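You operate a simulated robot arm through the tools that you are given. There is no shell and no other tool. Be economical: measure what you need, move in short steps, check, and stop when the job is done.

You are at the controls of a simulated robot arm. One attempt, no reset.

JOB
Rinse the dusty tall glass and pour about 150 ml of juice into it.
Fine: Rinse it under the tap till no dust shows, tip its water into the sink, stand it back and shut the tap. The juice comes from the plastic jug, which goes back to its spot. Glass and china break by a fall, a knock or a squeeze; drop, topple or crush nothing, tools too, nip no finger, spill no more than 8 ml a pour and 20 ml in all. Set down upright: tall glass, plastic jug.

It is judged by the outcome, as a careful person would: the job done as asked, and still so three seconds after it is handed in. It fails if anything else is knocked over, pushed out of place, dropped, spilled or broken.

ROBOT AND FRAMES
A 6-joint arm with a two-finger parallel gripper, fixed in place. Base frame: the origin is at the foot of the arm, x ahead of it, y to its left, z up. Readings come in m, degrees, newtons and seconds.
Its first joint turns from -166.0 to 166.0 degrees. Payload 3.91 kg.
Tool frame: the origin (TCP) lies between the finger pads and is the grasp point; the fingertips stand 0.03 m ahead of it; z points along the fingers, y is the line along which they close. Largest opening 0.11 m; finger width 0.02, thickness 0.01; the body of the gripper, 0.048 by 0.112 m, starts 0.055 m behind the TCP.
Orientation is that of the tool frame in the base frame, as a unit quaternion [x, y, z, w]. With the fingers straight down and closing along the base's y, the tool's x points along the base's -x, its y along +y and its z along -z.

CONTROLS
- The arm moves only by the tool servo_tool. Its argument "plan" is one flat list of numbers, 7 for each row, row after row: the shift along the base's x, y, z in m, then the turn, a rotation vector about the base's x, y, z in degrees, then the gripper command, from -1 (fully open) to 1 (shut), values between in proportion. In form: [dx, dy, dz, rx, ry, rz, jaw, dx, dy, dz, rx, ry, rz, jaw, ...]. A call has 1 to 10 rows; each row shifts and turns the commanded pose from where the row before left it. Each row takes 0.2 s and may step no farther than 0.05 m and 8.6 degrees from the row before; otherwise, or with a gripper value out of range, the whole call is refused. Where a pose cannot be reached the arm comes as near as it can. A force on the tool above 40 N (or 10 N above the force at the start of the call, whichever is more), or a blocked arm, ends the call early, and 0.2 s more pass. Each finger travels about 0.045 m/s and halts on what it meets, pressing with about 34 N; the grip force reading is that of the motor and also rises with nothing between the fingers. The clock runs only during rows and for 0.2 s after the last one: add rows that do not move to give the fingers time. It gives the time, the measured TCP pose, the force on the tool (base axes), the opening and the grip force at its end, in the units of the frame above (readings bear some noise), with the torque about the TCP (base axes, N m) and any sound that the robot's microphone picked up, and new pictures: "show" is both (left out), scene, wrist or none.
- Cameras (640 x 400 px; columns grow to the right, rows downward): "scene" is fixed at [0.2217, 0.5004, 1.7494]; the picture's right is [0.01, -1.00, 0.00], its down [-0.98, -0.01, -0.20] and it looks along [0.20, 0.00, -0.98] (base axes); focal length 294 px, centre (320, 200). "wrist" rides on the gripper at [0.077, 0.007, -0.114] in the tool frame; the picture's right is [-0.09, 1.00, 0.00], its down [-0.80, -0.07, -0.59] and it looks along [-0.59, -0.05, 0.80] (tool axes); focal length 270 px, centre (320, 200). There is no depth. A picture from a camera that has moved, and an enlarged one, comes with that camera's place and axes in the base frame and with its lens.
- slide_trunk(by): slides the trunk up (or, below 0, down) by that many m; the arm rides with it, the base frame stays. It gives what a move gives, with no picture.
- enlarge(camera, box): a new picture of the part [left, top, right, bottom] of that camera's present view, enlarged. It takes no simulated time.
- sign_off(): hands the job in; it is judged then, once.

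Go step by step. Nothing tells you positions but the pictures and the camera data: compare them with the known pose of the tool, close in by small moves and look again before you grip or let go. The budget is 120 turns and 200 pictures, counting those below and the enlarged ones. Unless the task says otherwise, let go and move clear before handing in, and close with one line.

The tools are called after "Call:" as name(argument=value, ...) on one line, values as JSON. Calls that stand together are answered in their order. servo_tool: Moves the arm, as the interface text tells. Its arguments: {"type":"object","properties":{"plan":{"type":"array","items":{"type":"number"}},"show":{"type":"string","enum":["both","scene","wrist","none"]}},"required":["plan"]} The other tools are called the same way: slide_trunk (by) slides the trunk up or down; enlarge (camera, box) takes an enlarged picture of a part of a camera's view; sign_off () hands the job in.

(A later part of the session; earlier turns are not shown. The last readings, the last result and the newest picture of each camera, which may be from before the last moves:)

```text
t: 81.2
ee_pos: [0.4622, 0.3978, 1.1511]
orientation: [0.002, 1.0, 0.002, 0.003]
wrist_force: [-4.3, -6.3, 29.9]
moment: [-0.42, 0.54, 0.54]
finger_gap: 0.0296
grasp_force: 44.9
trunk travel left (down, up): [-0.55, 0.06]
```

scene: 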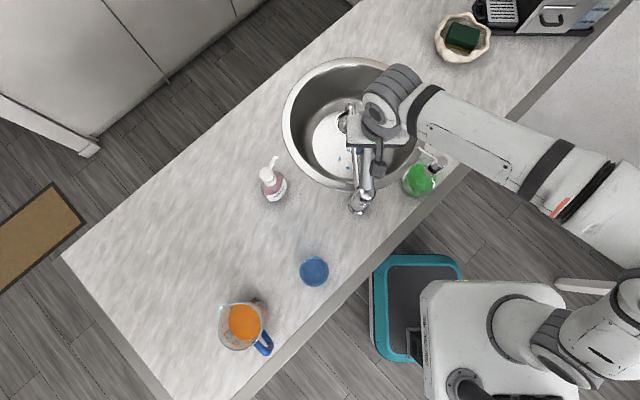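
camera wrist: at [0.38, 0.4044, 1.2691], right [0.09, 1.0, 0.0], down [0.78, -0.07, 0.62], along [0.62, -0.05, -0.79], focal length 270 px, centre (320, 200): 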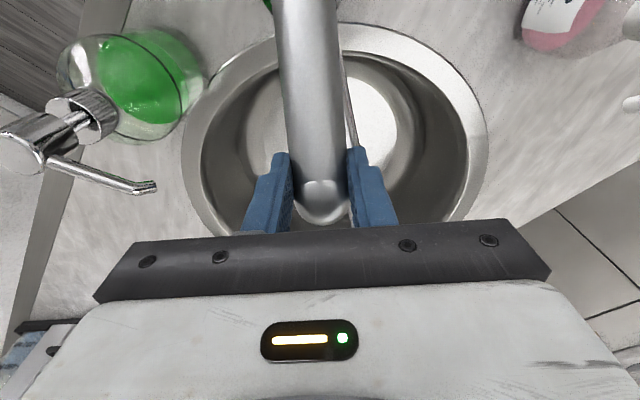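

Back at its original closed position. Releasing; then I'll nudge the swivelled spout back to its original direction with closed fingers.

Call:
servo_tool(plan=[0, 0, 0.002, 0, 0, 0, -0.1, 0, 0, 0, 0, 0, 0, -0.1, 0, 0, 0.03, 0, 0, 0, -0.1, 0, 0, 0.04, 0, 0, 0, 0.3, 0, 0, 0.03, 0, 0, 0, 1, 0.03, 0.03, 0, 0, 0, 0, 1, 0.03, 0.03, 0, 0, 0, 0, 1, 0.028, 0.025, 0, 0, 0, 0, 1])

Call:
enlarge(camera="scene", box=[300, 70, 420, 170])

```text
t: 83.0
ee_pos: [0.5557, 0.4849, 1.2473]
orientation: [0.002, 1.0, -0.002, 0.001]
wrist_force: [0.0, 1.0, -0.7]
moment: [0.02, 0.02, 0.0]
finger_gap: 0.0003
grasp_force: 34.0
trunk travel left (down, up): [-0.55, 0.06]
camera wrist: at [0.4788, 0.492, 1.3606], right [0.09, 1.0, 0.0], down [0.8, -0.07, 0.59], along [0.59, -0.06, -0.8], focal length 270 px, centre (320, 200)
```

scene: 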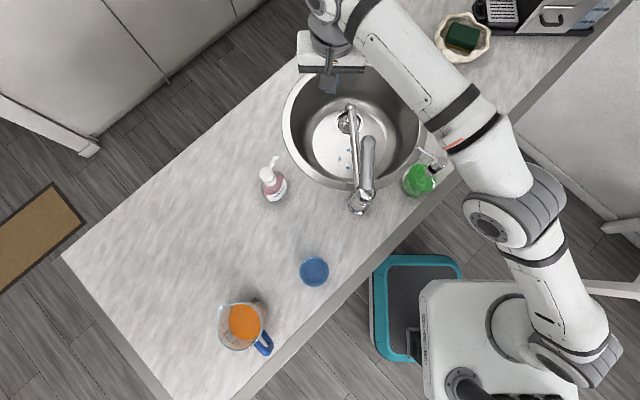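
wrist: 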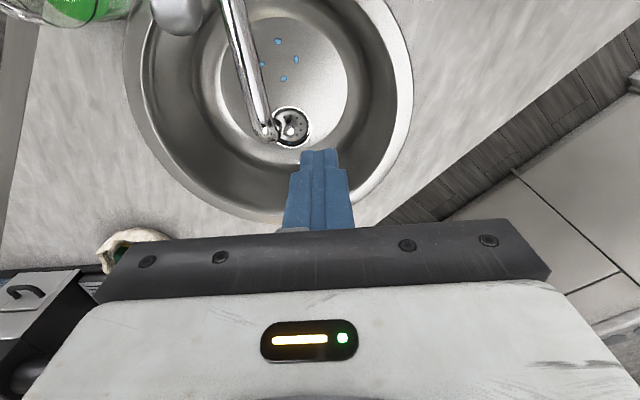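

```text
4.00 times, centred on (360, 120) of scene
camera zoom: at [0.2217, 0.5004, 1.7494], right [0.01, -1.0, 0.0], down [-0.98, -0.01, -0.2], along [0.2, 0.0, -0.98], focal length 1175 px, centre (160, 520)
```

zoom: 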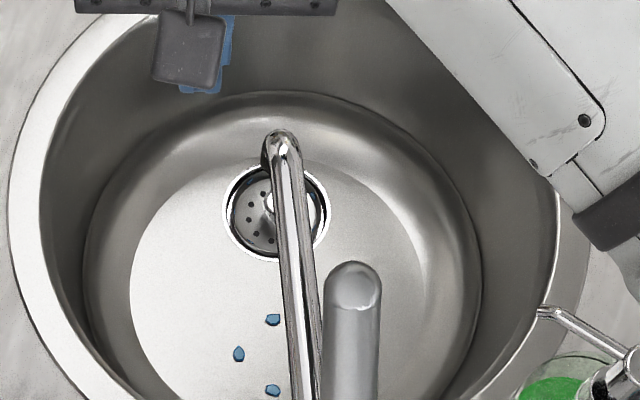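

Tap is off, with only droplets in the sink. Lowering beside the spout and nudging it back.

Call:
servo_tool(plan=[0, 0, -0.045, 0, 0, 0, 1, 0, 0, -0.045, 0, 0, 0, 1, 0, 0, -0.04, 0, 0, 0, 1, 0, -0.02, 0, 0, 0, 0, 1, 0, -0.015, 0, 0, 0, 0, 1, 0, -0.01, 0, 0, 0, 0, 1, 0, -0.01, 0, 0, 0, 0, 1, 0, -0.007, 0, 0, 0, 0, 1])

Call:
enlarge(camera="wrist", box=[180, 0, 460, 240])

```text
t: 84.8
ee_pos: [0.5534, 0.4206, 1.1201]
orientation: [0.002, 1.0, 0.0, 0.001]
wrist_force: [0.5, 0.1, -0.3]
moment: [-0.01, -0.01, 0.0]
finger_gap: 0.0002
grasp_force: 34.0
trunk travel left (down, up): [-0.55, 0.06]
camera wrist: at [0.4763, 0.4281, 1.2335], right [0.09, 1.0, 0.0], down [0.8, -0.07, 0.6], along [0.59, -0.06, -0.8], focal length 270 px, centre (320, 200)
```

scene: 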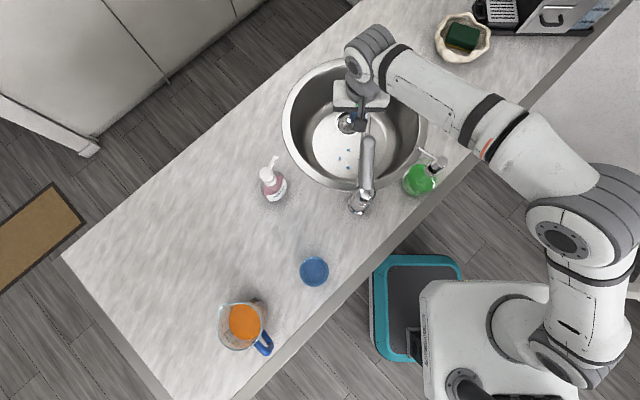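
wrist: 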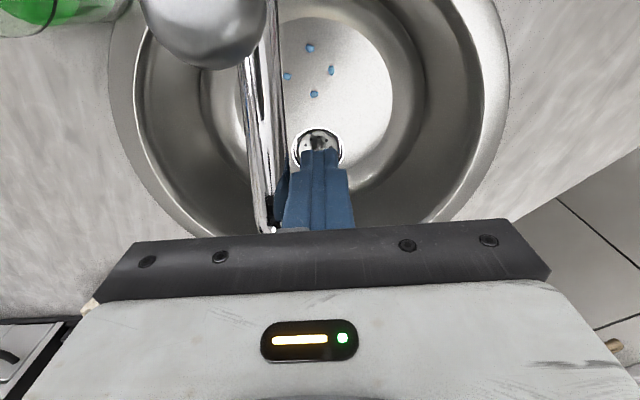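

```text
1.67 times, centred on (320, 120) of wrist
camera zoom: at [0.4763, 0.4281, 1.2335], right [0.09, 1.0, 0.0], down [0.8, -0.07, 0.6], along [0.59, -0.06, -0.8], focal length 450 px, centre (320, 333)
```

zoom: 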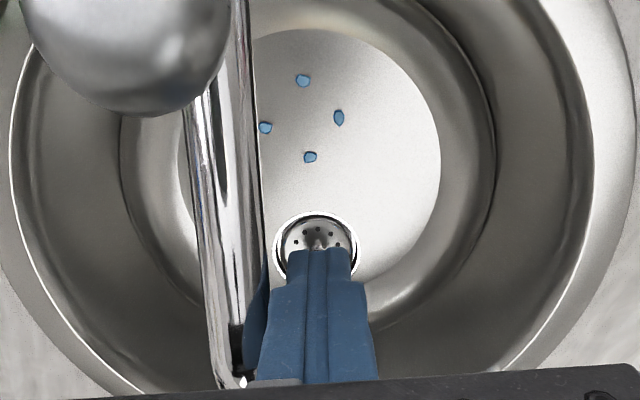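

The spout is back in line. Now for the jug: rise clear and head to its handle side at about (0.02, 0.61), with the handle facing azimuth ~225° and the spout ~45°.

Call:
servo_tool(plan=[0, 0.03, 0, 0, 0, 0, 1, 0, 0.01, 0.045, 0, 0, 0, 1, 0, 0, 0.045, 0, 0, 0, 1, -0.03, 0, 0.03, 0, 0, 0, 0.5, -0.045, 0, 0.02, 0, 0, 5, 0, -0.045, 0, 0, 0, 0, 5, -0.5, -0.045, 0, 0, 0, 0, 5, -1, -0.045, 0, 0, 0, 0, 5, -1, -0.045, 0, 0, 0, 0, 5, -1, -0.045, 0, 0, 0, 0, 5, -1], show="none")

Call:
servo_tool(plan=[-0.045, 0, 0, 0, 0, 5, -1, -0.045, 0, 0, 0, 0, 5, -1, -0.045, 0, 0, 0, 0, 5, -1, -0.045, 0, 0, 0, 0, 0, -1, -0.045, 0.005, 0, 0, 0, 0, -1, -0.045, 0.005, 0, 0, 0, 0, -1, -0.045, 0.005, 0, 0, 0, 0, -1, -0.03, 0.005, 0, 0, 0, 0, -1, 0, 0, 0, 0, 0, 0, -1], show="both")

```text
t: 87.0
ee_pos: [0.2513, 0.4588, 1.2633]
orientation: [-0.257, 0.966, 0.001, 0.002]
wrist_force: [0.0, 0.4, -0.7]
moment: [-0.01, -0.02, 0.02]
finger_gap: 0.1102
grasp_force: 0.1
trunk travel left (down, up): [-0.55, 0.06]
```

```text
t: 89.0
ee_pos: [-0.092, 0.4813, 1.2578]
orientation: [-0.38, 0.925, -0.001, 0.002]
wrist_force: [-0.6, 0.1, -0.1]
moment: [0.03, -0.02, 0.0]
finger_gap: 0.1099
grasp_force: 0.1
trunk travel left (down, up): [-0.55, 0.06]
camera wrist: at [-0.1513, 0.432, 1.3723], right [-0.64, 0.77, 0.0], down [0.62, 0.51, 0.6], along [0.46, 0.38, -0.8], focal length 270 px, centre (320, 200)
```

scene: 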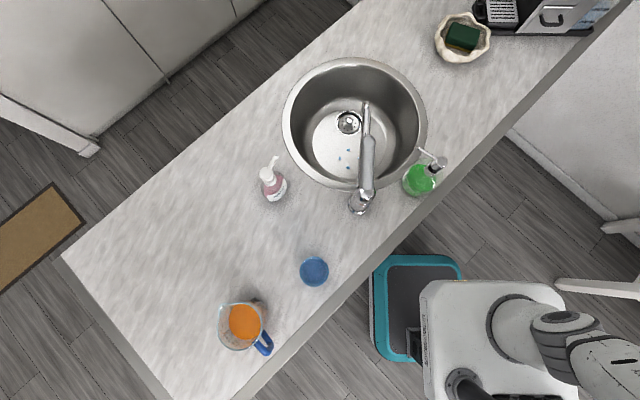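
wrist: 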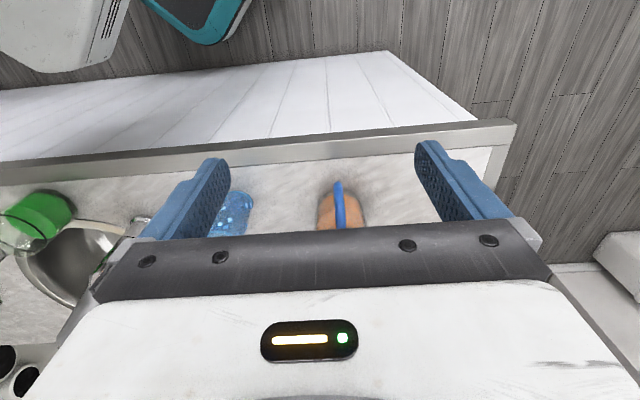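

The handle is edge-on in view, so azimuth 45° matches. Lowering the trunk, then pitching up towards the handle.

Call:
slide_trunk(by=-0.2)

Call:
servo_tool(plan=[0, 0, 0.01, 5.5, -5.5, 0, -1, 0, 0, 0.01, 5.5, -5.5, 0, -1, 0, 0, 0.01, 5.5, -5.5, 0, -1, 0, 0, 0, 5.5, -5.5, 0, -1, 0, 0, 0, 5.5, -5.5, 0, -1, 0, 0, 0, 5.5, -5.5, 0, -1, 0, 0, 0, 5.5, -5.5, 0, -1, 0, 0, 0, 0, 0, 0, -1])

```text
t: 91.2
ee_pos: [-0.0915, 0.4813, 1.0582]
orientation: [-0.381, 0.925, 0.0, 0.002]
wrist_force: [0.5, 0.1, 0.2]
moment: [0.01, -0.02, -0.01]
finger_gap: 0.1099
grasp_force: 0.2
trunk travel left (down, up): [-0.35, 0.26]
```

```text
t: 92.6
ee_pos: [-0.0121, 0.5034, 1.0864]
orientation: [-0.282, 0.884, 0.113, 0.355]
wrist_force: [-0.4, 1.0, -0.6]
moment: [0.02, 0.01, -0.02]
finger_gap: 0.11
grasp_force: 0.1
trunk travel left (down, up): [-0.35, 0.26]
stopped in row 6: the arm was blocked; the commanded pose is now the measured one
camera wrist: at [-0.1259, 0.4311, 1.1151], right [-0.52, 0.85, 0.06], down [0.18, 0.04, 0.98], along [0.83, 0.53, -0.17], focal length 270 px, centre (320, 200)
```

scene: 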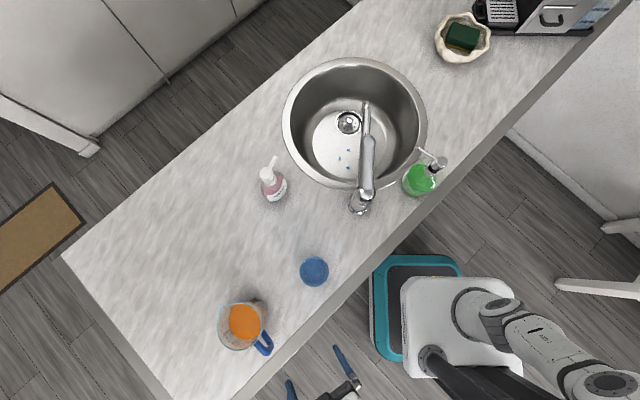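
wrist: 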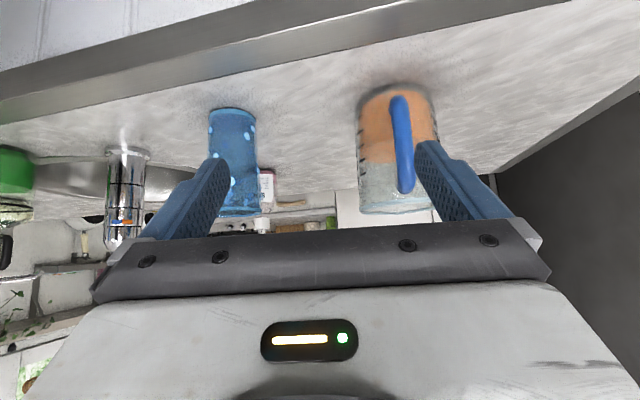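

The arm was blocked in that cramped posture, but it stopped close to where I need it. I'll yaw to about 60°, less tight and still roughly along the handle plane.

Call:
servo_tool(plan=[-0.004, 0, 0, 0, 0, 5, -1, -0.004, 0, 0, 0, 0, 5, -1, -0.004, 0, 0, 0, 0, 5, -1, -0.004, 0, 0, 0, 0, 5, -1, -0.004, 0, 0, 0, 0, 5, -1, 0, 0, 0, 0, 0, 0, -1])

Call:
enlarge(camera="wrist", box=[200, 40, 480, 240])

```text
t: 94.0
ee_pos: [-0.0343, 0.5026, 1.0883]
orientation: [-0.469, 0.8, 0.19, 0.322]
wrist_force: [0.0, -1.0, -0.1]
moment: [0.03, 0.01, 0.02]
finger_gap: 0.1102
grasp_force: 0.1
trunk travel left (down, up): [-0.35, 0.26]
camera wrist: at [-0.106, 0.388, 1.116], right [-0.84, 0.54, 0.06], down [0.14, 0.11, 0.98], along [0.53, 0.83, -0.17], focal length 270 px, centre (320, 200)
```

scene: 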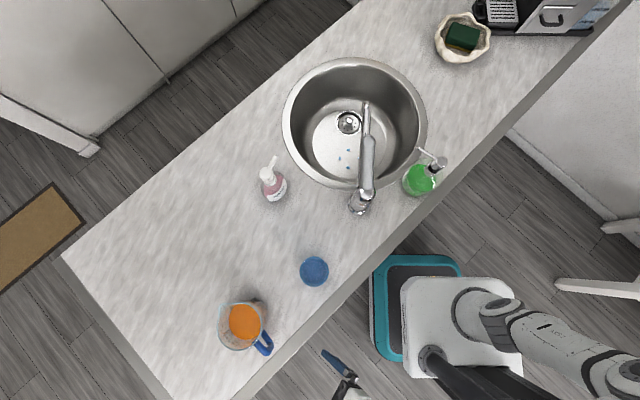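
wrist: 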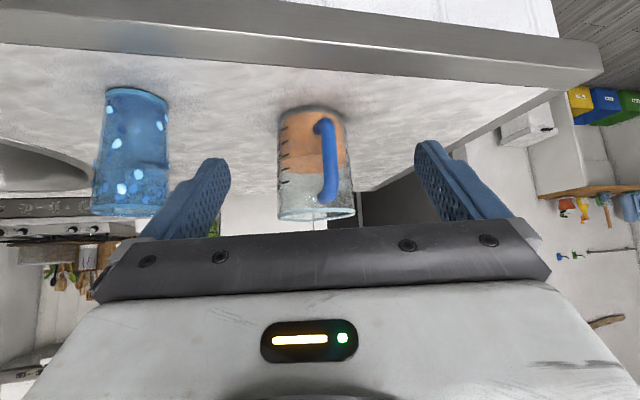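

```text
2.00 times, centred on (340, 140) of wrist
camera zoom: at [-0.106, 0.388, 1.116], right [-0.84, 0.54, 0.06], down [0.14, 0.11, 0.98], along [0.53, 0.83, -0.17], focal length 541 px, centre (280, 320)
```

zoom: 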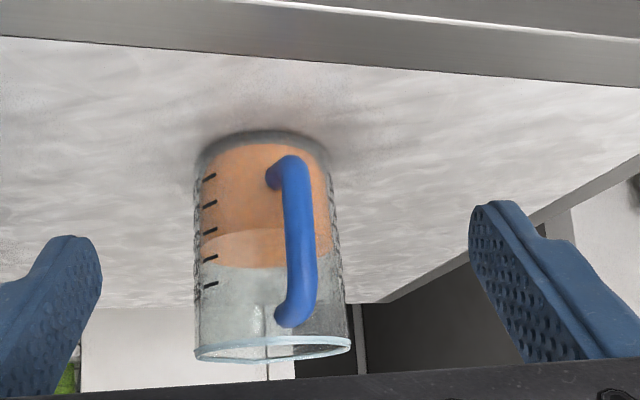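

The bar of the handle is at about (0.021, 0.608), z 1.00–1.073, 17 mm thick. The juice reads about 360 ml. Lowering to mid-bar and advancing with a narrower opening.

Call:
servo_tool(plan=[0, 0, -0.027, 0, 0, 0, -0.4, 0, 0, -0.026, 0, 0, 0, -0.4, 0.017, 0.032, 0, 0, 0, 0, -0.4, 0.016, 0.03, 0, 0, 0, 0, -0.4, 0, 0, 0, 0, 0, 0, -0.4])

```text
t: 95.2
ee_pos: [-0.0014, 0.5657, 1.0328]
orientation: [-0.468, 0.801, 0.189, 0.322]
wrist_force: [-0.1, 0.7, -0.1]
moment: [0.02, 0.04, -0.02]
finger_gap: 0.0769
grasp_force: 0.0
trunk travel left (down, up): [-0.35, 0.26]
camera wrist: at [-0.0738, 0.4513, 1.0613], right [-0.84, 0.54, 0.06], down [0.14, 0.11, 0.98], along [0.53, 0.83, -0.17], focal length 270 px, centre (320, 200)
```

scene: 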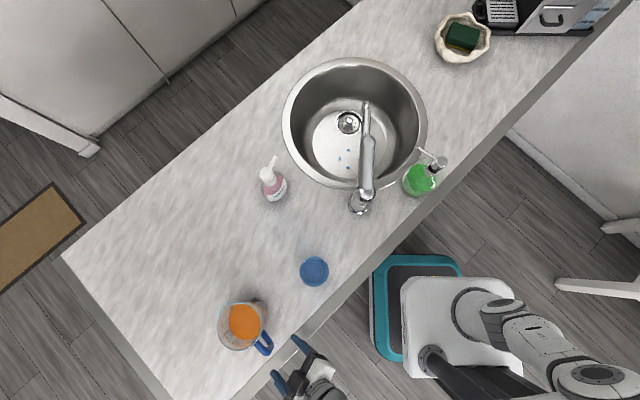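
wrist: 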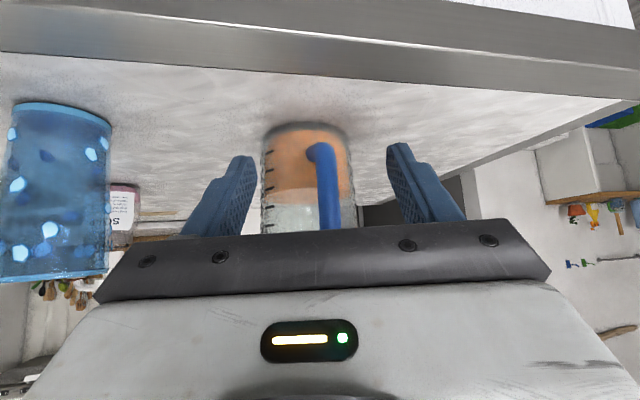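

Well aligned. Advancing the last 45 mm.

Call:
servo_tool(plan=[0.01, 0.02, 0, 0, 0, 0, -0.4, 0.01, 0.02, 0, 0, 0, 0, -0.4, 0, 0, 0, 0, 0, 0, -0.4])

Call:
enlarge(camera="scene", box=[200, 290, 320, 390])

```text
t: 96.0
ee_pos: [0.0194, 0.604, 1.0315]
orientation: [-0.468, 0.801, 0.188, 0.322]
wrist_force: [0.2, -0.3, 0.3]
moment: [0.0, -0.02, 0.01]
finger_gap: 0.0766
grasp_force: 0.1
trunk travel left (down, up): [-0.35, 0.26]
camera wrist: at [-0.0526, 0.4905, 1.0614], right [-0.84, 0.54, 0.06], down [0.14, 0.11, 0.98], along [0.53, 0.83, -0.17], focal length 270 px, centre (320, 200)
```

scene: 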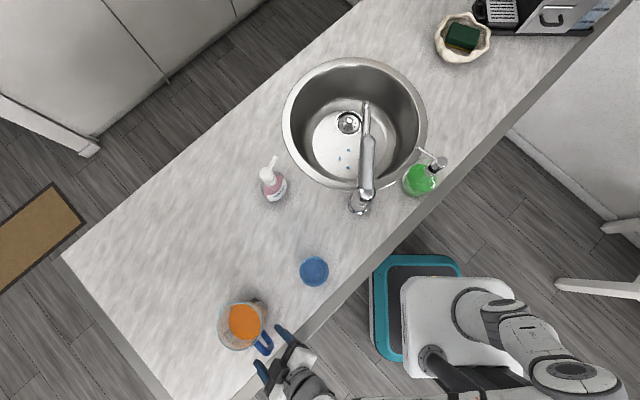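
wrist: 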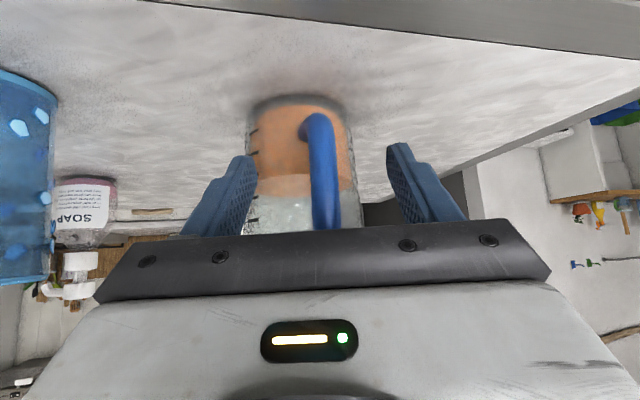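

```text
4.00 times, centred on (260, 340) of scene
camera zoom: at [0.2217, 0.5004, 1.7494], right [0.01, -1.0, 0.0], down [-0.98, -0.01, -0.2], along [0.2, 0.0, -0.98], focal length 1175 px, centre (560, -360)
```

zoom: 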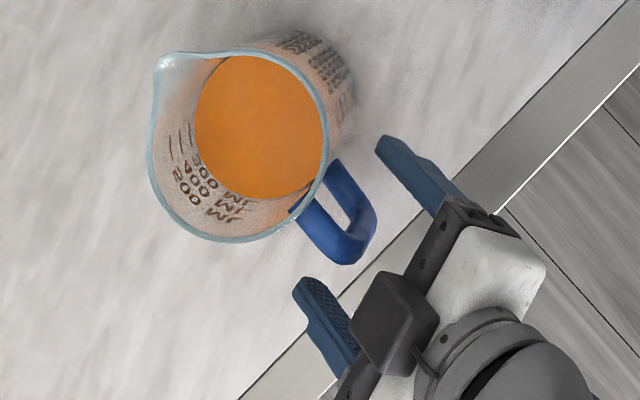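

Bar sits about 1 cm ahead of the TCP; I'll advance a touch more and close.

Call:
servo_tool(plan=[0.004, 0.006, 0.002, 0, 0, 0, -0.2, 0, 0, 0, 0, 0, 0, 0.2, 0, 0, 0, 0, 0, 0, 0.5, 0, 0, 0, 0, 0, 0, 0.8, 0, 0, 0, 0, 0, 0, 0.85, 0, 0, 0, 0, 0, 0, 0.85, 0, 0, 0, 0, 0, 0, 0.85])

Call:
enlarge(camera="scene", box=[200, 290, 320, 390])

```text
t: 97.6
ee_pos: [0.0223, 0.6096, 1.034]
orientation: [-0.468, 0.801, 0.188, 0.322]
wrist_force: [-0.5, 0.2, 0.1]
moment: [-0.04, 0.01, 0.02]
finger_gap: 0.0155
grasp_force: 34.4
trunk travel left (down, up): [-0.35, 0.26]
camera wrist: at [-0.0494, 0.4959, 1.0637], right [-0.84, 0.54, 0.06], down [0.14, 0.11, 0.98], along [0.53, 0.83, -0.17], focal length 270 px, centre (320, 200)
```

scene: 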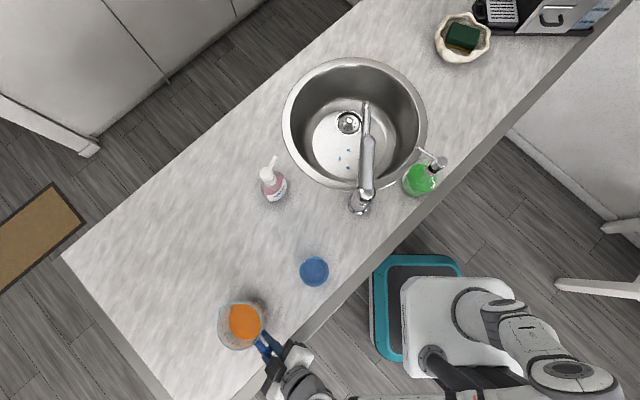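
wrist: 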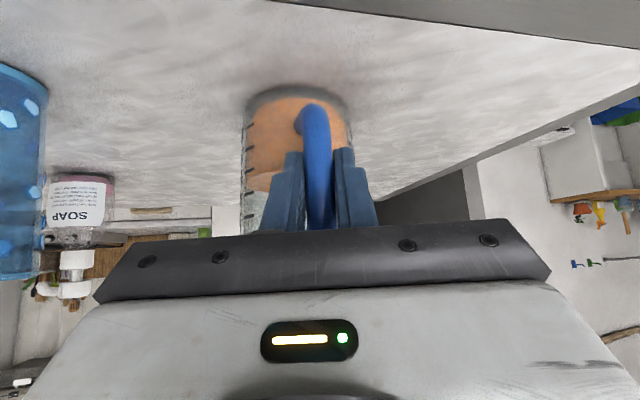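

```text
4.00 times, centred on (260, 340) of scene
camera zoom: at [0.2217, 0.5004, 1.7494], right [0.01, -1.0, 0.0], down [-0.98, -0.01, -0.2], along [0.2, 0.0, -0.98], focal length 1175 px, centre (560, -360)
```

zoom: 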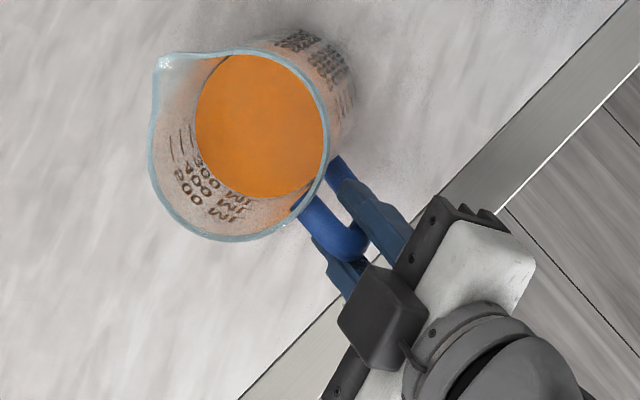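

Handle gripped. Lifting a little and checking for droop.

Call:
servo_tool(plan=[0, 0, 0.005, 0, 0, 0, 0.85, 0, 0, 0.01, 0, 0, 0, 0.85, 0, 0, 0.015, 0, 0, 0, 0.85, 0, 0, 0, 0, 0, 0, 0.85])

Call:
enlarge(camera="wrist", box=[200, 40, 480, 240])

```text
t: 98.6
ee_pos: [0.0229, 0.6092, 1.0658]
orientation: [-0.468, 0.802, 0.188, 0.321]
wrist_force: [-0.6, -1.1, -3.9]
moment: [-0.23, 0.24, -0.04]
finger_gap: 0.0153
grasp_force: 34.2
trunk travel left (down, up): [-0.35, 0.26]
camera wrist: at [-0.0489, 0.4956, 1.0945], right [-0.84, 0.54, 0.06], down [0.14, 0.11, 0.98], along [0.53, 0.83, -0.17], focal length 270 px, centre (320, 200)
```

scene: 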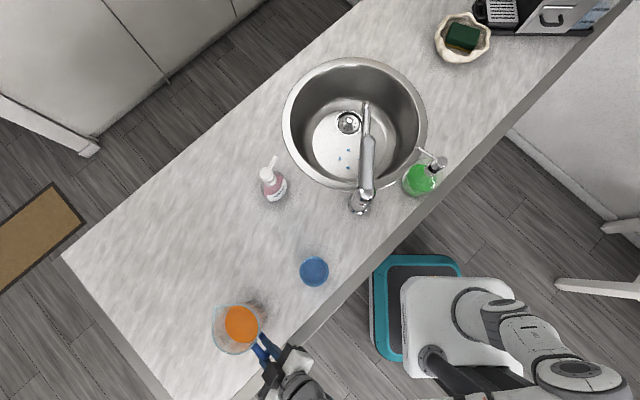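
wrist: 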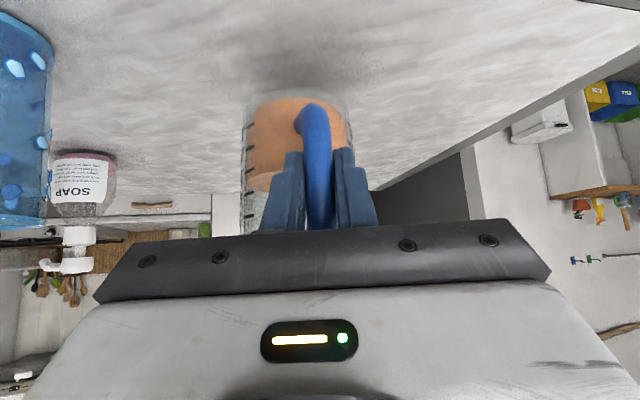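

```text
2.00 times, centred on (340, 140) of wrist
camera zoom: at [-0.0489, 0.4956, 1.0945], right [-0.84, 0.54, 0.06], down [0.14, 0.11, 0.98], along [0.53, 0.83, -0.17], focal length 541 px, centre (280, 320)
```

zoom: 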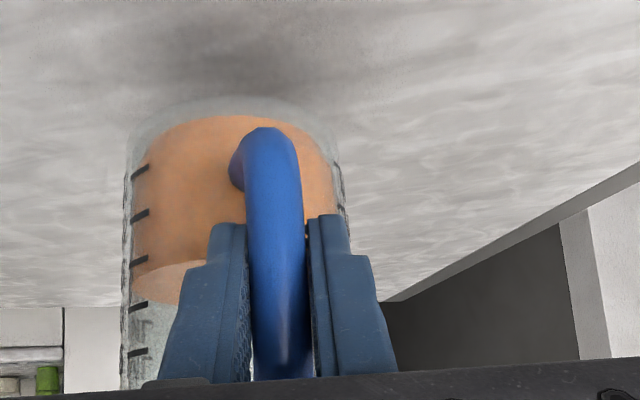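

No droop; the jug weighs about 3.9 N. Raising it and carrying it level to behind the glass, yawing so the spout faces the glass.

Call:
servo_tool(plan=[0, 0, 0.03, 0, 0, 0, 0.85, 0, 0, 0.04, 0, 0, 0, 0.85, 0, 0, 0.04, 0, 0, 0, 0.85, 0, 0, 0.04, 0, 0, 0, 0.85, 0, 0, 0.01, 0, 0, 0, 0.85, 0, 0, 0, 0, 0, 0, 0.85], show="none")

Call:
servo_tool(plan=[0.01, -0.02, 0, 0, 0, 2, 0.85, 0.014, -0.032, 0, 0, 0, 2, 0.85, 0.015, -0.035, 0, 0, 0, 2, 0.85, 0.015, -0.035, 0, 0, 0, 2, 0.85, 0.015, -0.035, 0, 0, 0, 2, 0.85, 0.014, -0.032, 0, 0, 0, 2, 0.85, 0.01, -0.024, 0, 0, 0, 2, 0.85, 0.006, -0.015, 0, 0, 0, 1, 0.85, 0, 0, 0, 0, 0, 0, 0.85])

Call:
enlarge(camera="scene", box=[250, 220, 410, 340])

```text
t: 100.0
ee_pos: [0.0237, 0.6129, 1.2247]
orientation: [-0.468, 0.801, 0.189, 0.322]
wrist_force: [0.1, 0.0, -4.1]
moment: [-0.25, 0.21, 0.03]
finger_gap: 0.0154
grasp_force: 34.1
trunk travel left (down, up): [-0.35, 0.26]
```

```text
t: 102.0
ee_pos: [0.1211, 0.3815, 1.2259]
orientation: [-0.569, 0.733, 0.229, 0.295]
wrist_force: [-0.5, 0.1, -4.1]
moment: [-0.25, 0.11, -0.01]
finger_gap: 0.0154
grasp_force: 33.6
trunk travel left (down, up): [-0.35, 0.26]
camera wrist: at [0.0819, 0.2527, 1.2556], right [-0.95, 0.31, 0.06], down [0.11, 0.14, 0.98], along [0.29, 0.94, -0.17], focal length 270 px, centre (320, 200)
```

scene: 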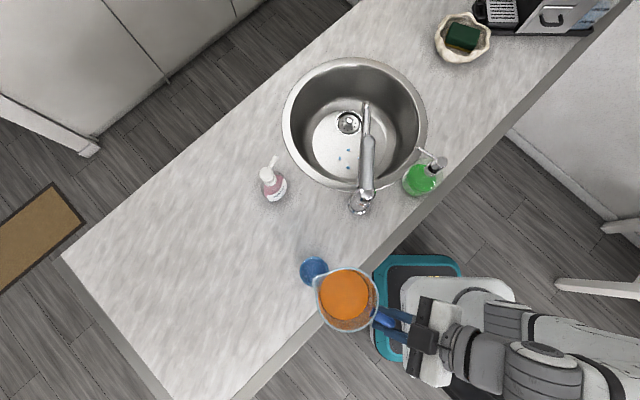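
wrist: 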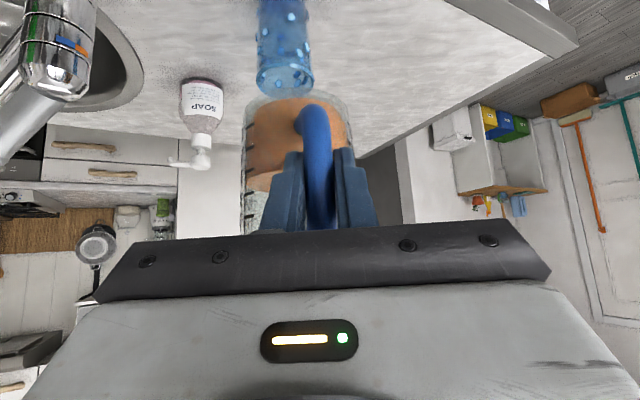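

```text
3.33 times, centred on (330, 280) of scene
camera zoom: at [0.2217, 0.5004, 1.7494], right [0.01, -1.0, 0.0], down [-0.98, -0.01, -0.2], along [0.2, 0.0, -0.98], focal length 979 px, centre (287, -67)
```

zoom: 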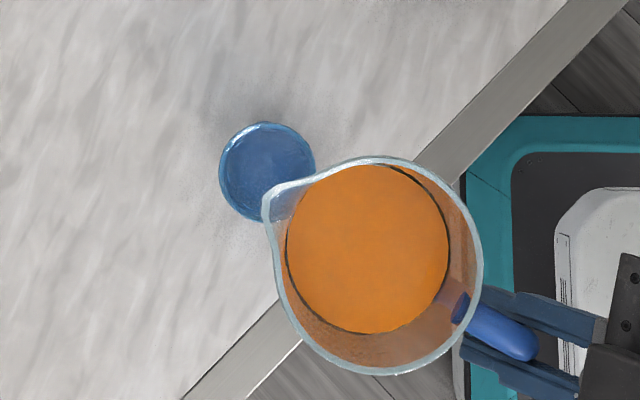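

The lip is right over the near part of the glass. Tilting to about 48° while lowering, short of pouring.

Call:
servo_tool(plan=[0, 0, 0, -4.4, 2.4, 0, 0.85, 0, 0, -0.004, -5.25, 2.91, 0, 0.85, 0, 0.001, -0.008, -5.25, 2.91, 0, 0.85, 0.001, 0.001, -0.008, -5.25, 2.91, 0, 0.85, 0.001, 0.001, -0.009, -5.25, 2.91, 0, 0.85, 0, 0.001, -0.009, -5.25, 2.91, 0, 0.85, 0, 0, -0.009, -5.25, 2.91, 0, 0.85, 0, 0, -0.009, -5.25, 2.91, 0, 0.85, 0, 0, 0, 0, 0, 0, 0.85])

Call:
enlarge(camera="scene", box=[250, 220, 410, 340])

```text
t: 104.0
ee_pos: [0.123, 0.3869, 1.1702]
orientation: [-0.581, 0.809, 0.064, -0.069]
wrist_force: [-0.3, -0.6, -3.6]
moment: [-0.13, 0.03, -0.01]
finger_gap: 0.0153
grasp_force: 34.5
trunk travel left (down, up): [-0.35, 0.26]
camera wrist: at [0.1147, 0.3135, 1.2863], right [-0.9, 0.4, 0.18], down [0.43, 0.72, 0.54], along [0.09, 0.56, -0.82], focal length 270 px, centre (320, 200)
```

scene: 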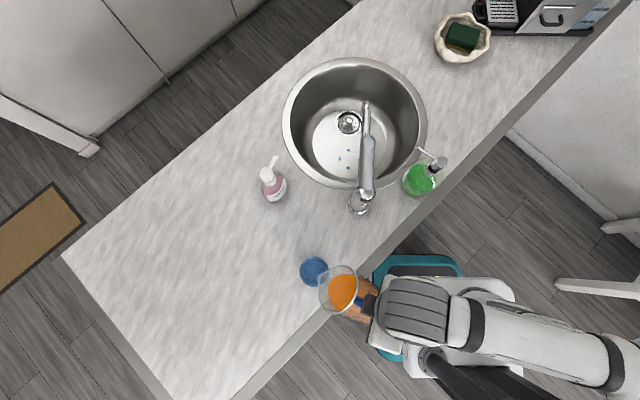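
wrist: 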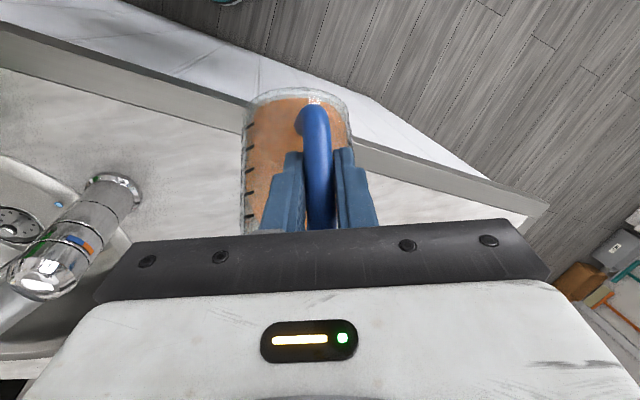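

```text
3.33 times, centred on (330, 280) of scene
camera zoom: at [0.2217, 0.5004, 1.7494], right [0.01, -1.0, 0.0], down [-0.98, -0.01, -0.2], along [0.2, 0.0, -0.98], focal length 979 px, centre (287, -67)
```

zoom: 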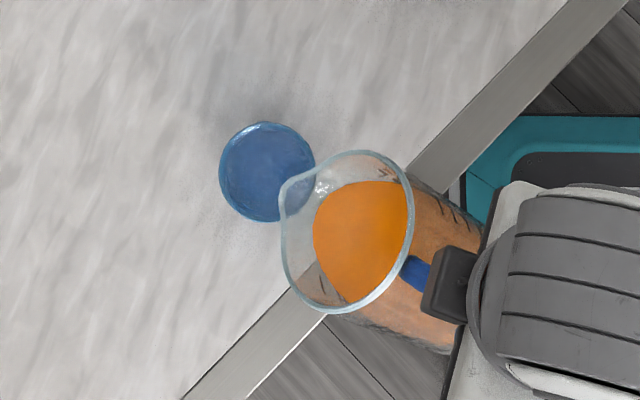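

Lip is ~16 mm behind the glass centre and ~3 cm above its rim; good. Tilting on in 3° steps about the lip.

Call:
servo_tool(plan=[0.0035, 0.006, 0.002, -2.63, 1.46, 0, 0.85, 0.0019, 0.0034, 0.0071, -2.63, 1.46, 0, 0.85, 0, 0, 0, 0, 0, 0, 0.85], show="scene")

Call:
enlarge(camera="scene", box=[270, 230, 370, 310])

```text
t: 104.8
ee_pos: [0.1293, 0.3965, 1.1802]
orientation: [-0.574, 0.809, 0.041, -0.118]
wrist_force: [0.9, 0.5, -4.1]
moment: [-0.09, 0.05, 0.04]
finger_gap: 0.0153
grasp_force: 34.2
trunk travel left (down, up): [-0.35, 0.26]
```

scene: 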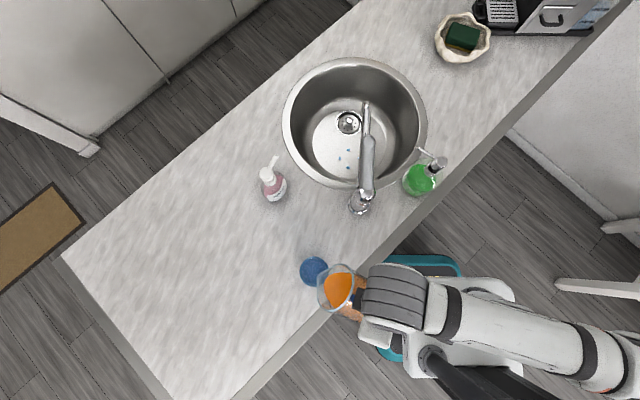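

```text
5.00 times, centred on (320, 270) of scene
camera zoom: at [0.2217, 0.5004, 1.7494], right [0.01, -1.0, 0.0], down [-0.98, -0.01, -0.2], along [0.2, 0.0, -0.98], focal length 1469 px, centre (320, -150)
```

zoom: 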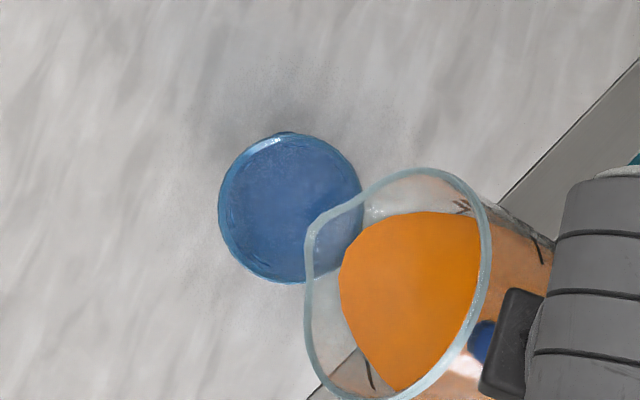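

Call:
servo_tool(plan=[0.0019, 0.0034, 0.0071, -2.63, 1.46, 0, 0.85, 0.0019, 0.0034, 0.0068, -2.63, 1.46, 0, 0.85, 0, 0, 0, 0, 0, 0, 0.85], show="none")

Call:
enlarge(camera="scene", box=[270, 230, 370, 310])

```text
t: 105.6
ee_pos: [0.1333, 0.4026, 1.1927]
orientation: [-0.567, 0.807, 0.019, -0.164]
wrist_force: [0.1, 0.2, -3.1]
moment: [-0.06, 0.03, 0.02]
finger_gap: 0.0151
grasp_force: 34.0
trunk travel left (down, up): [-0.35, 0.26]
```

```text
5.00 times, centred on (320, 270) of scene
camera zoom: at [0.2217, 0.5004, 1.7494], right [0.01, -1.0, 0.0], down [-0.98, -0.01, -0.2], along [0.2, 0.0, -0.98], focal length 1469 px, centre (320, -150)
```

zoom: 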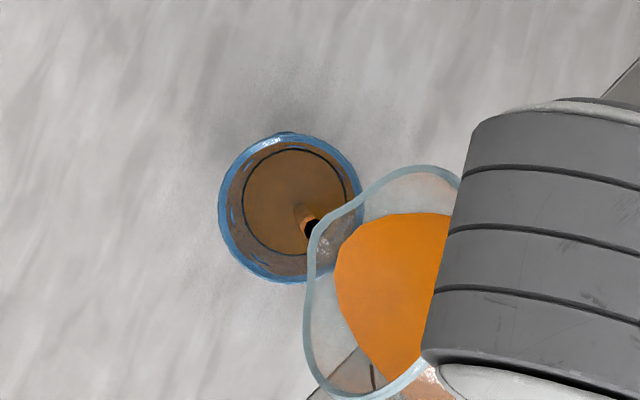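

Juice is already flowing quickly into the glass. Tilting back now to measure.

Call:
servo_tool(plan=[-0.0025, -0.0045, -0.009, 4.4, -2.4, 0, 0.85, -0.0035, -0.0065, -0.014, 5.25, -2.91, 0, 0.85, 0, 0, 0, 0, 0, 0, 0.85], show="wrist")

Call:
enlarge(camera="scene", box=[270, 230, 370, 310])

```text
t: 106.4
ee_pos: [0.1271, 0.3929, 1.1697]
orientation: [-0.579, 0.81, 0.06, -0.078]
wrist_force: [0.0, 0.2, -4.2]
moment: [-0.08, 0.03, 0.02]
finger_gap: 0.0152
grasp_force: 34.4
trunk travel left (down, up): [-0.35, 0.26]
camera wrist: at [0.1191, 0.3203, 1.2871], right [-0.9, 0.4, 0.18], down [0.43, 0.73, 0.52], along [0.08, 0.55, -0.83], focal length 270 px, centre (320, 200)
```

wrist: 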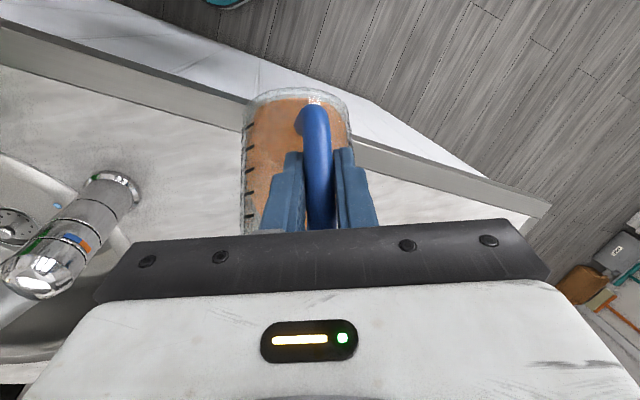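

```text
5.00 times, centred on (320, 270) of scene
camera zoom: at [0.2217, 0.5004, 1.7494], right [0.01, -1.0, 0.0], down [-0.98, -0.01, -0.2], along [0.2, 0.0, -0.98], focal length 1469 px, centre (320, -150)
```

zoom: 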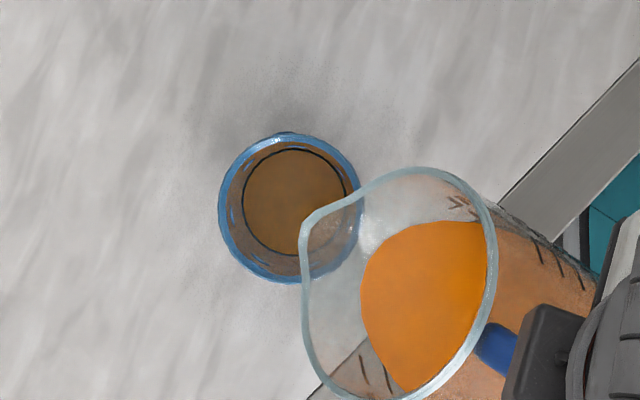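

The stream stopped, with perhaps 90 ml in the glass. I'll bring the jug fully upright over the glass, then shift it aside to read both levels from the side.

Call:
servo_tool(plan=[0, 0, 0.009, 5.25, -2.91, 0, 0.85, 0, 0, 0.009, 5.25, -2.91, 0, 0.85, 0, -0.001, 0.009, 5.25, -2.91, 0, 0.85, -0.001, -0.002, 0.009, 5.25, -2.91, 0, 0.85, -0.001, -0.002, 0.008, 5.25, -2.91, 0, 0.85, -0.001, -0.002, 0.008, 5.25, -2.91, 0, 0.85, 0, -0.002, 0.004, 5.25, -2.91, 0, 0.85, 0, 0, 0, 5.25, -2.91, 0, 0.85, 0, 0, 0, 0, 0, 0, 0.85], show="none")

Call:
servo_tool(plan=[-0.03, 0.01, 0, 0, 0, 0, 0.85, -0.035, 0.01, 0, 0, 0, 0, 0.85, -0.035, 0.01, -0.02, 0, 0, 0, 0.85, -0.03, 0.005, -0.035, 0, 0, 0, 0.85, 0, 0, -0.035, 0, 0, 0, 0.85, 0, 0, 0, 0, 0, 0, 0.85])

Call:
enlarge(camera="wrist", box=[40, 0, 360, 240])

```text
t: 108.4
ee_pos: [0.1253, 0.3819, 1.2261]
orientation: [-0.569, 0.733, 0.228, 0.294]
wrist_force: [-1.4, -0.6, -4.0]
moment: [-0.22, 0.13, -0.01]
finger_gap: 0.0154
grasp_force: 34.0
trunk travel left (down, up): [-0.35, 0.26]
```

```text
t: 109.1
ee_pos: [0.1223, 0.4021, 1.2047]
orientation: [-0.494, 0.791, 0.191, 0.306]
wrist_force: [0.7, -0.9, -3.6]
moment: [-0.15, 0.14, -0.02]
finger_gap: 0.0152
grasp_force: 33.6
trunk travel left (down, up): [-0.35, 0.26]
stopped in row 3: the arm was blocked; the commanded pose is now the measured one
camera wrist: at [0.0581, 0.2848, 1.2373], right [-0.87, 0.49, 0.06], down [0.15, 0.14, 0.98], along [0.48, 0.86, -0.2], focal length 270 px, centre (320, 200)
```

scene: 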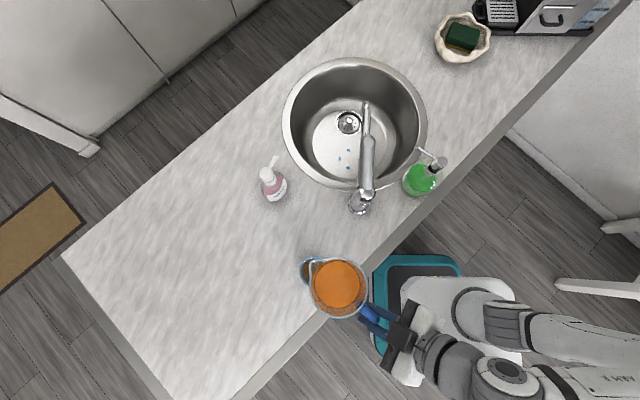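
wrist: 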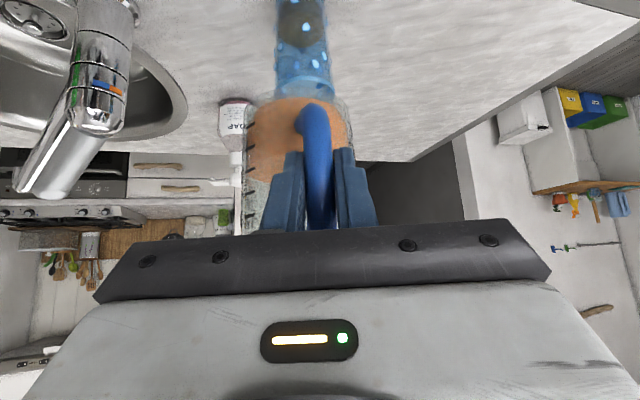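

```text
1.67 times, centred on (200, 120) of wrist
camera zoom: at [0.0581, 0.2848, 1.2373], right [-0.87, 0.49, 0.06], down [0.15, 0.14, 0.98], along [0.48, 0.86, -0.2], focal length 450 px, centre (520, 333)
```

zoom: 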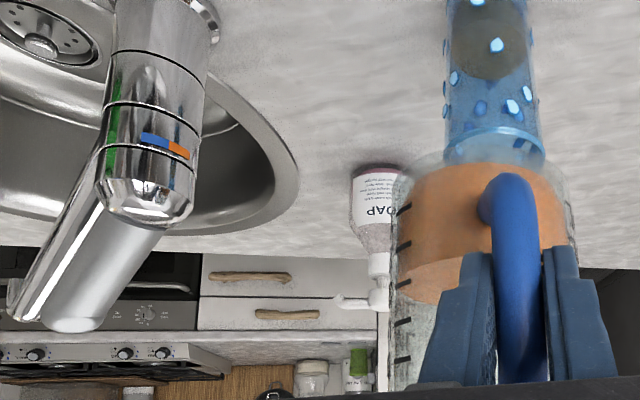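

Levels suggest about 60–90 ml poured so far. I'll shift to the other side, away from the cramped zone, to view the glass level clearly.

Call:
servo_tool(plan=[0.02, -0.015, 0.01, 0, 0, 2, 0.85, 0.03, -0.015, 0, 0, 0, 3, 0.85, 0.03, -0.01, -0.01, 0, 0, 3, 0.85, 0.025, 0, -0.035, 0, 0, 3, 0.85, 0, 0, -0.04, 0, 0, 2, 0.85, 0, 0, 0, 0, 0, 0, 0.85])

Call:
enlarge(camera="wrist", box=[240, 0, 480, 240])

```text
t: 110.5
ee_pos: [0.2207, 0.3639, 1.1273]
orientation: [-0.588, 0.724, 0.225, 0.282]
wrist_force: [-0.2, 0.2, -3.2]
moment: [-0.28, 0.08, 0.03]
finger_gap: 0.0151
grasp_force: 34.0
trunk travel left (down, up): [-0.35, 0.26]
camera wrist: at [0.1862, 0.2353, 1.1603], right [-0.96, 0.27, 0.05], down [0.1, 0.17, 0.98], along [0.26, 0.95, -0.2], focal length 270 px, centre (320, 200)
```

scene: 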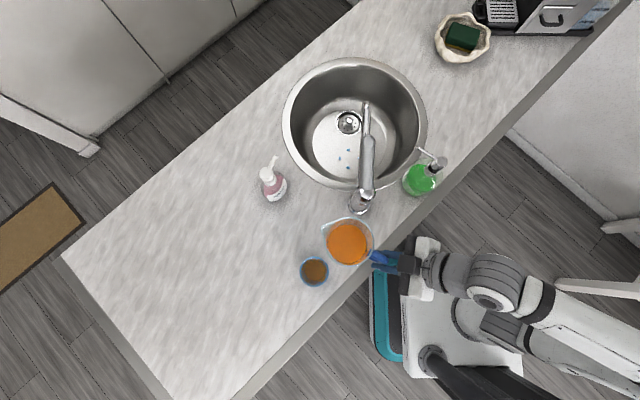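
wrist: 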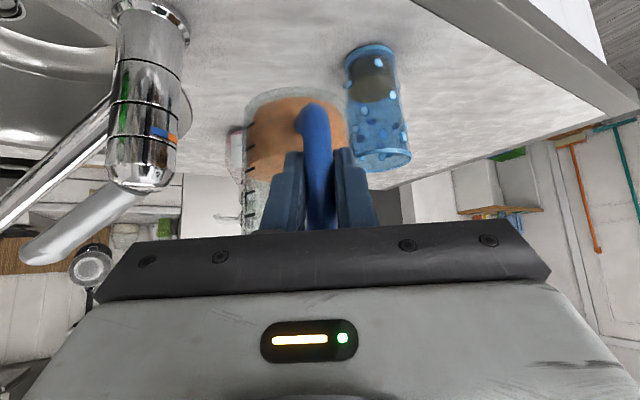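

```text
1.67 times, centred on (360, 120) of wrist
camera zoom: at [0.1862, 0.2353, 1.1603], right [-0.96, 0.27, 0.05], down [0.1, 0.17, 0.98], along [0.26, 0.95, -0.2], focal length 450 px, centre (253, 333)
```

zoom: 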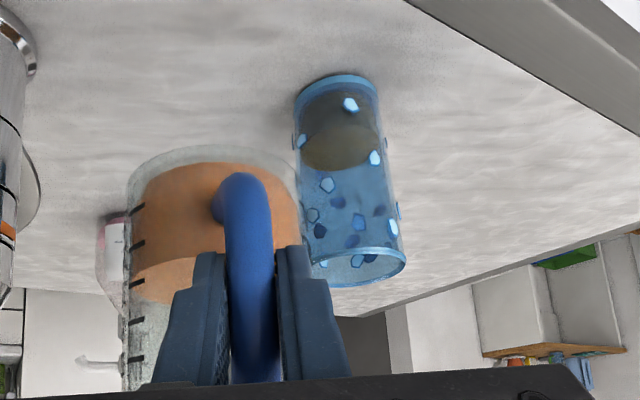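

Side view gives a juice surface at z≈0.9825, so about 77 ml; the target surface is about z 1.014. Going back for a second short pour.

Call:
servo_tool(plan=[0, 0, 0.033, 0, 0, 0, 0.85, 0, 0, 0.033, 0, 0, 0, 0.85, 0, 0, 0.033, 0, 0, 0, 0.85, -0.03, 0.007, 0, 0, 0, -1, 0.85, -0.034, 0.008, 0, 0, 0, -1, 0.85, -0.033, 0.007, 0, 0, 0, 0, 0.85, 0, 0, 0, 0, 0, 0, 0.85], show="none")

Call:
enlarge(camera="scene", box=[270, 230, 370, 310])

```text
t: 112.1
ee_pos: [0.1253, 0.3868, 1.2267]
orientation: [-0.574, 0.736, 0.219, 0.287]
wrist_force: [-0.1, 0.1, -3.1]
moment: [-0.23, 0.1, 0.01]
finger_gap: 0.0152
grasp_force: 33.8
trunk travel left (down, up): [-0.35, 0.26]
```

```text
5.00 times, centred on (320, 270) of scene
camera zoom: at [0.2217, 0.5004, 1.7494], right [0.01, -1.0, 0.0], down [-0.98, -0.01, -0.2], along [0.2, 0.0, -0.98], focal length 1469 px, centre (320, -150)
```

zoom: 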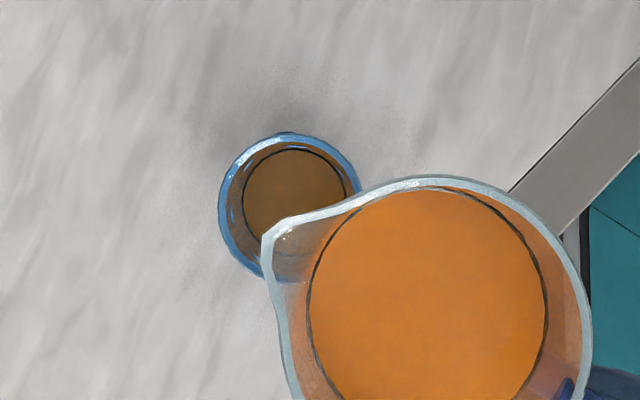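

Call:
servo_tool(plan=[0, 0, -0.002, -5.69, 3.15, 0, 0.85, 0, 0, -0.006, -5.69, 3.15, 0, 0.85, 0, 0.001, -0.008, -5.69, 3.15, 0, 0.85, 0.001, 0.001, -0.009, -5.69, 3.15, 0, 0.85, 0.001, 0.002, -0.009, -5.69, 3.15, 0, 0.85, 0.001, 0.002, -0.008, -5.69, 3.15, 0, 0.85, 0.001, 0.002, -0.004, -5.69, 3.15, 0, 0.85, 0, 0.002, 0, -5.69, 3.15, 0, 0.85, 0, 0, 0, 0, 0, 0, 0.85], show="none")

Call:
enlarge(camera="scene", box=[270, 230, 370, 310])

```text
t: 114.1
ee_pos: [0.1282, 0.3961, 1.1817]
orientation: [-0.58, 0.805, 0.037, -0.12]
wrist_force: [0.3, -0.1, -3.4]
moment: [-0.05, 0.04, 0.0]
finger_gap: 0.0151
grasp_force: 34.2
trunk travel left (down, up): [-0.35, 0.26]
```

```text
5.00 times, centred on (320, 270) of scene
camera zoom: at [0.2217, 0.5004, 1.7494], right [0.01, -1.0, 0.0], down [-0.98, -0.01, -0.2], along [0.2, 0.0, -0.98], focal length 1469 px, centre (320, -150)
```

zoom: 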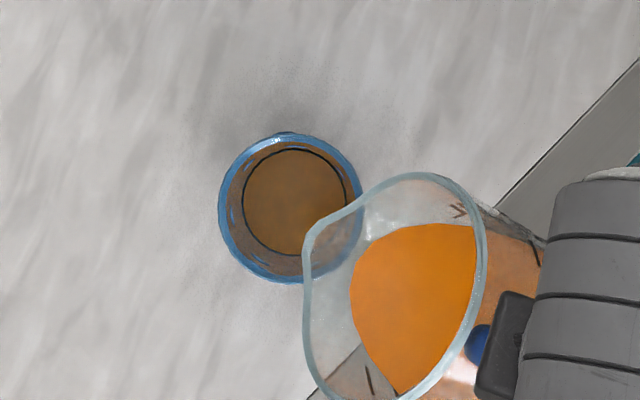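

Call:
servo_tool(plan=[0.002, 0.0038, 0.0068, -2.63, 1.46, 0, 0.85, 0.0019, 0.0034, 0.0068, -2.63, 1.46, 0, 0.85], show="none")

Call:
enlarge(camera="scene", box=[270, 230, 370, 310])

```text
t: 114.7
ee_pos: [0.1323, 0.4033, 1.1954]
orientation: [-0.573, 0.803, 0.015, -0.167]
wrist_force: [-0.4, 0.1, -4.0]
moment: [-0.02, 0.01, 0.02]
finger_gap: 0.0153
grasp_force: 33.3
trunk travel left (down, up): [-0.35, 0.26]
```

```text
5.00 times, centred on (320, 270) of scene
camera zoom: at [0.2217, 0.5004, 1.7494], right [0.01, -1.0, 0.0], down [-0.98, -0.01, -0.2], along [0.2, 0.0, -0.98], focal length 1469 px, centre (320, -150)
```

zoom: 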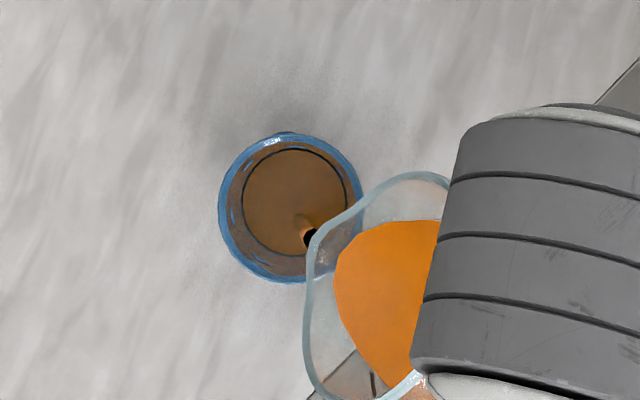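

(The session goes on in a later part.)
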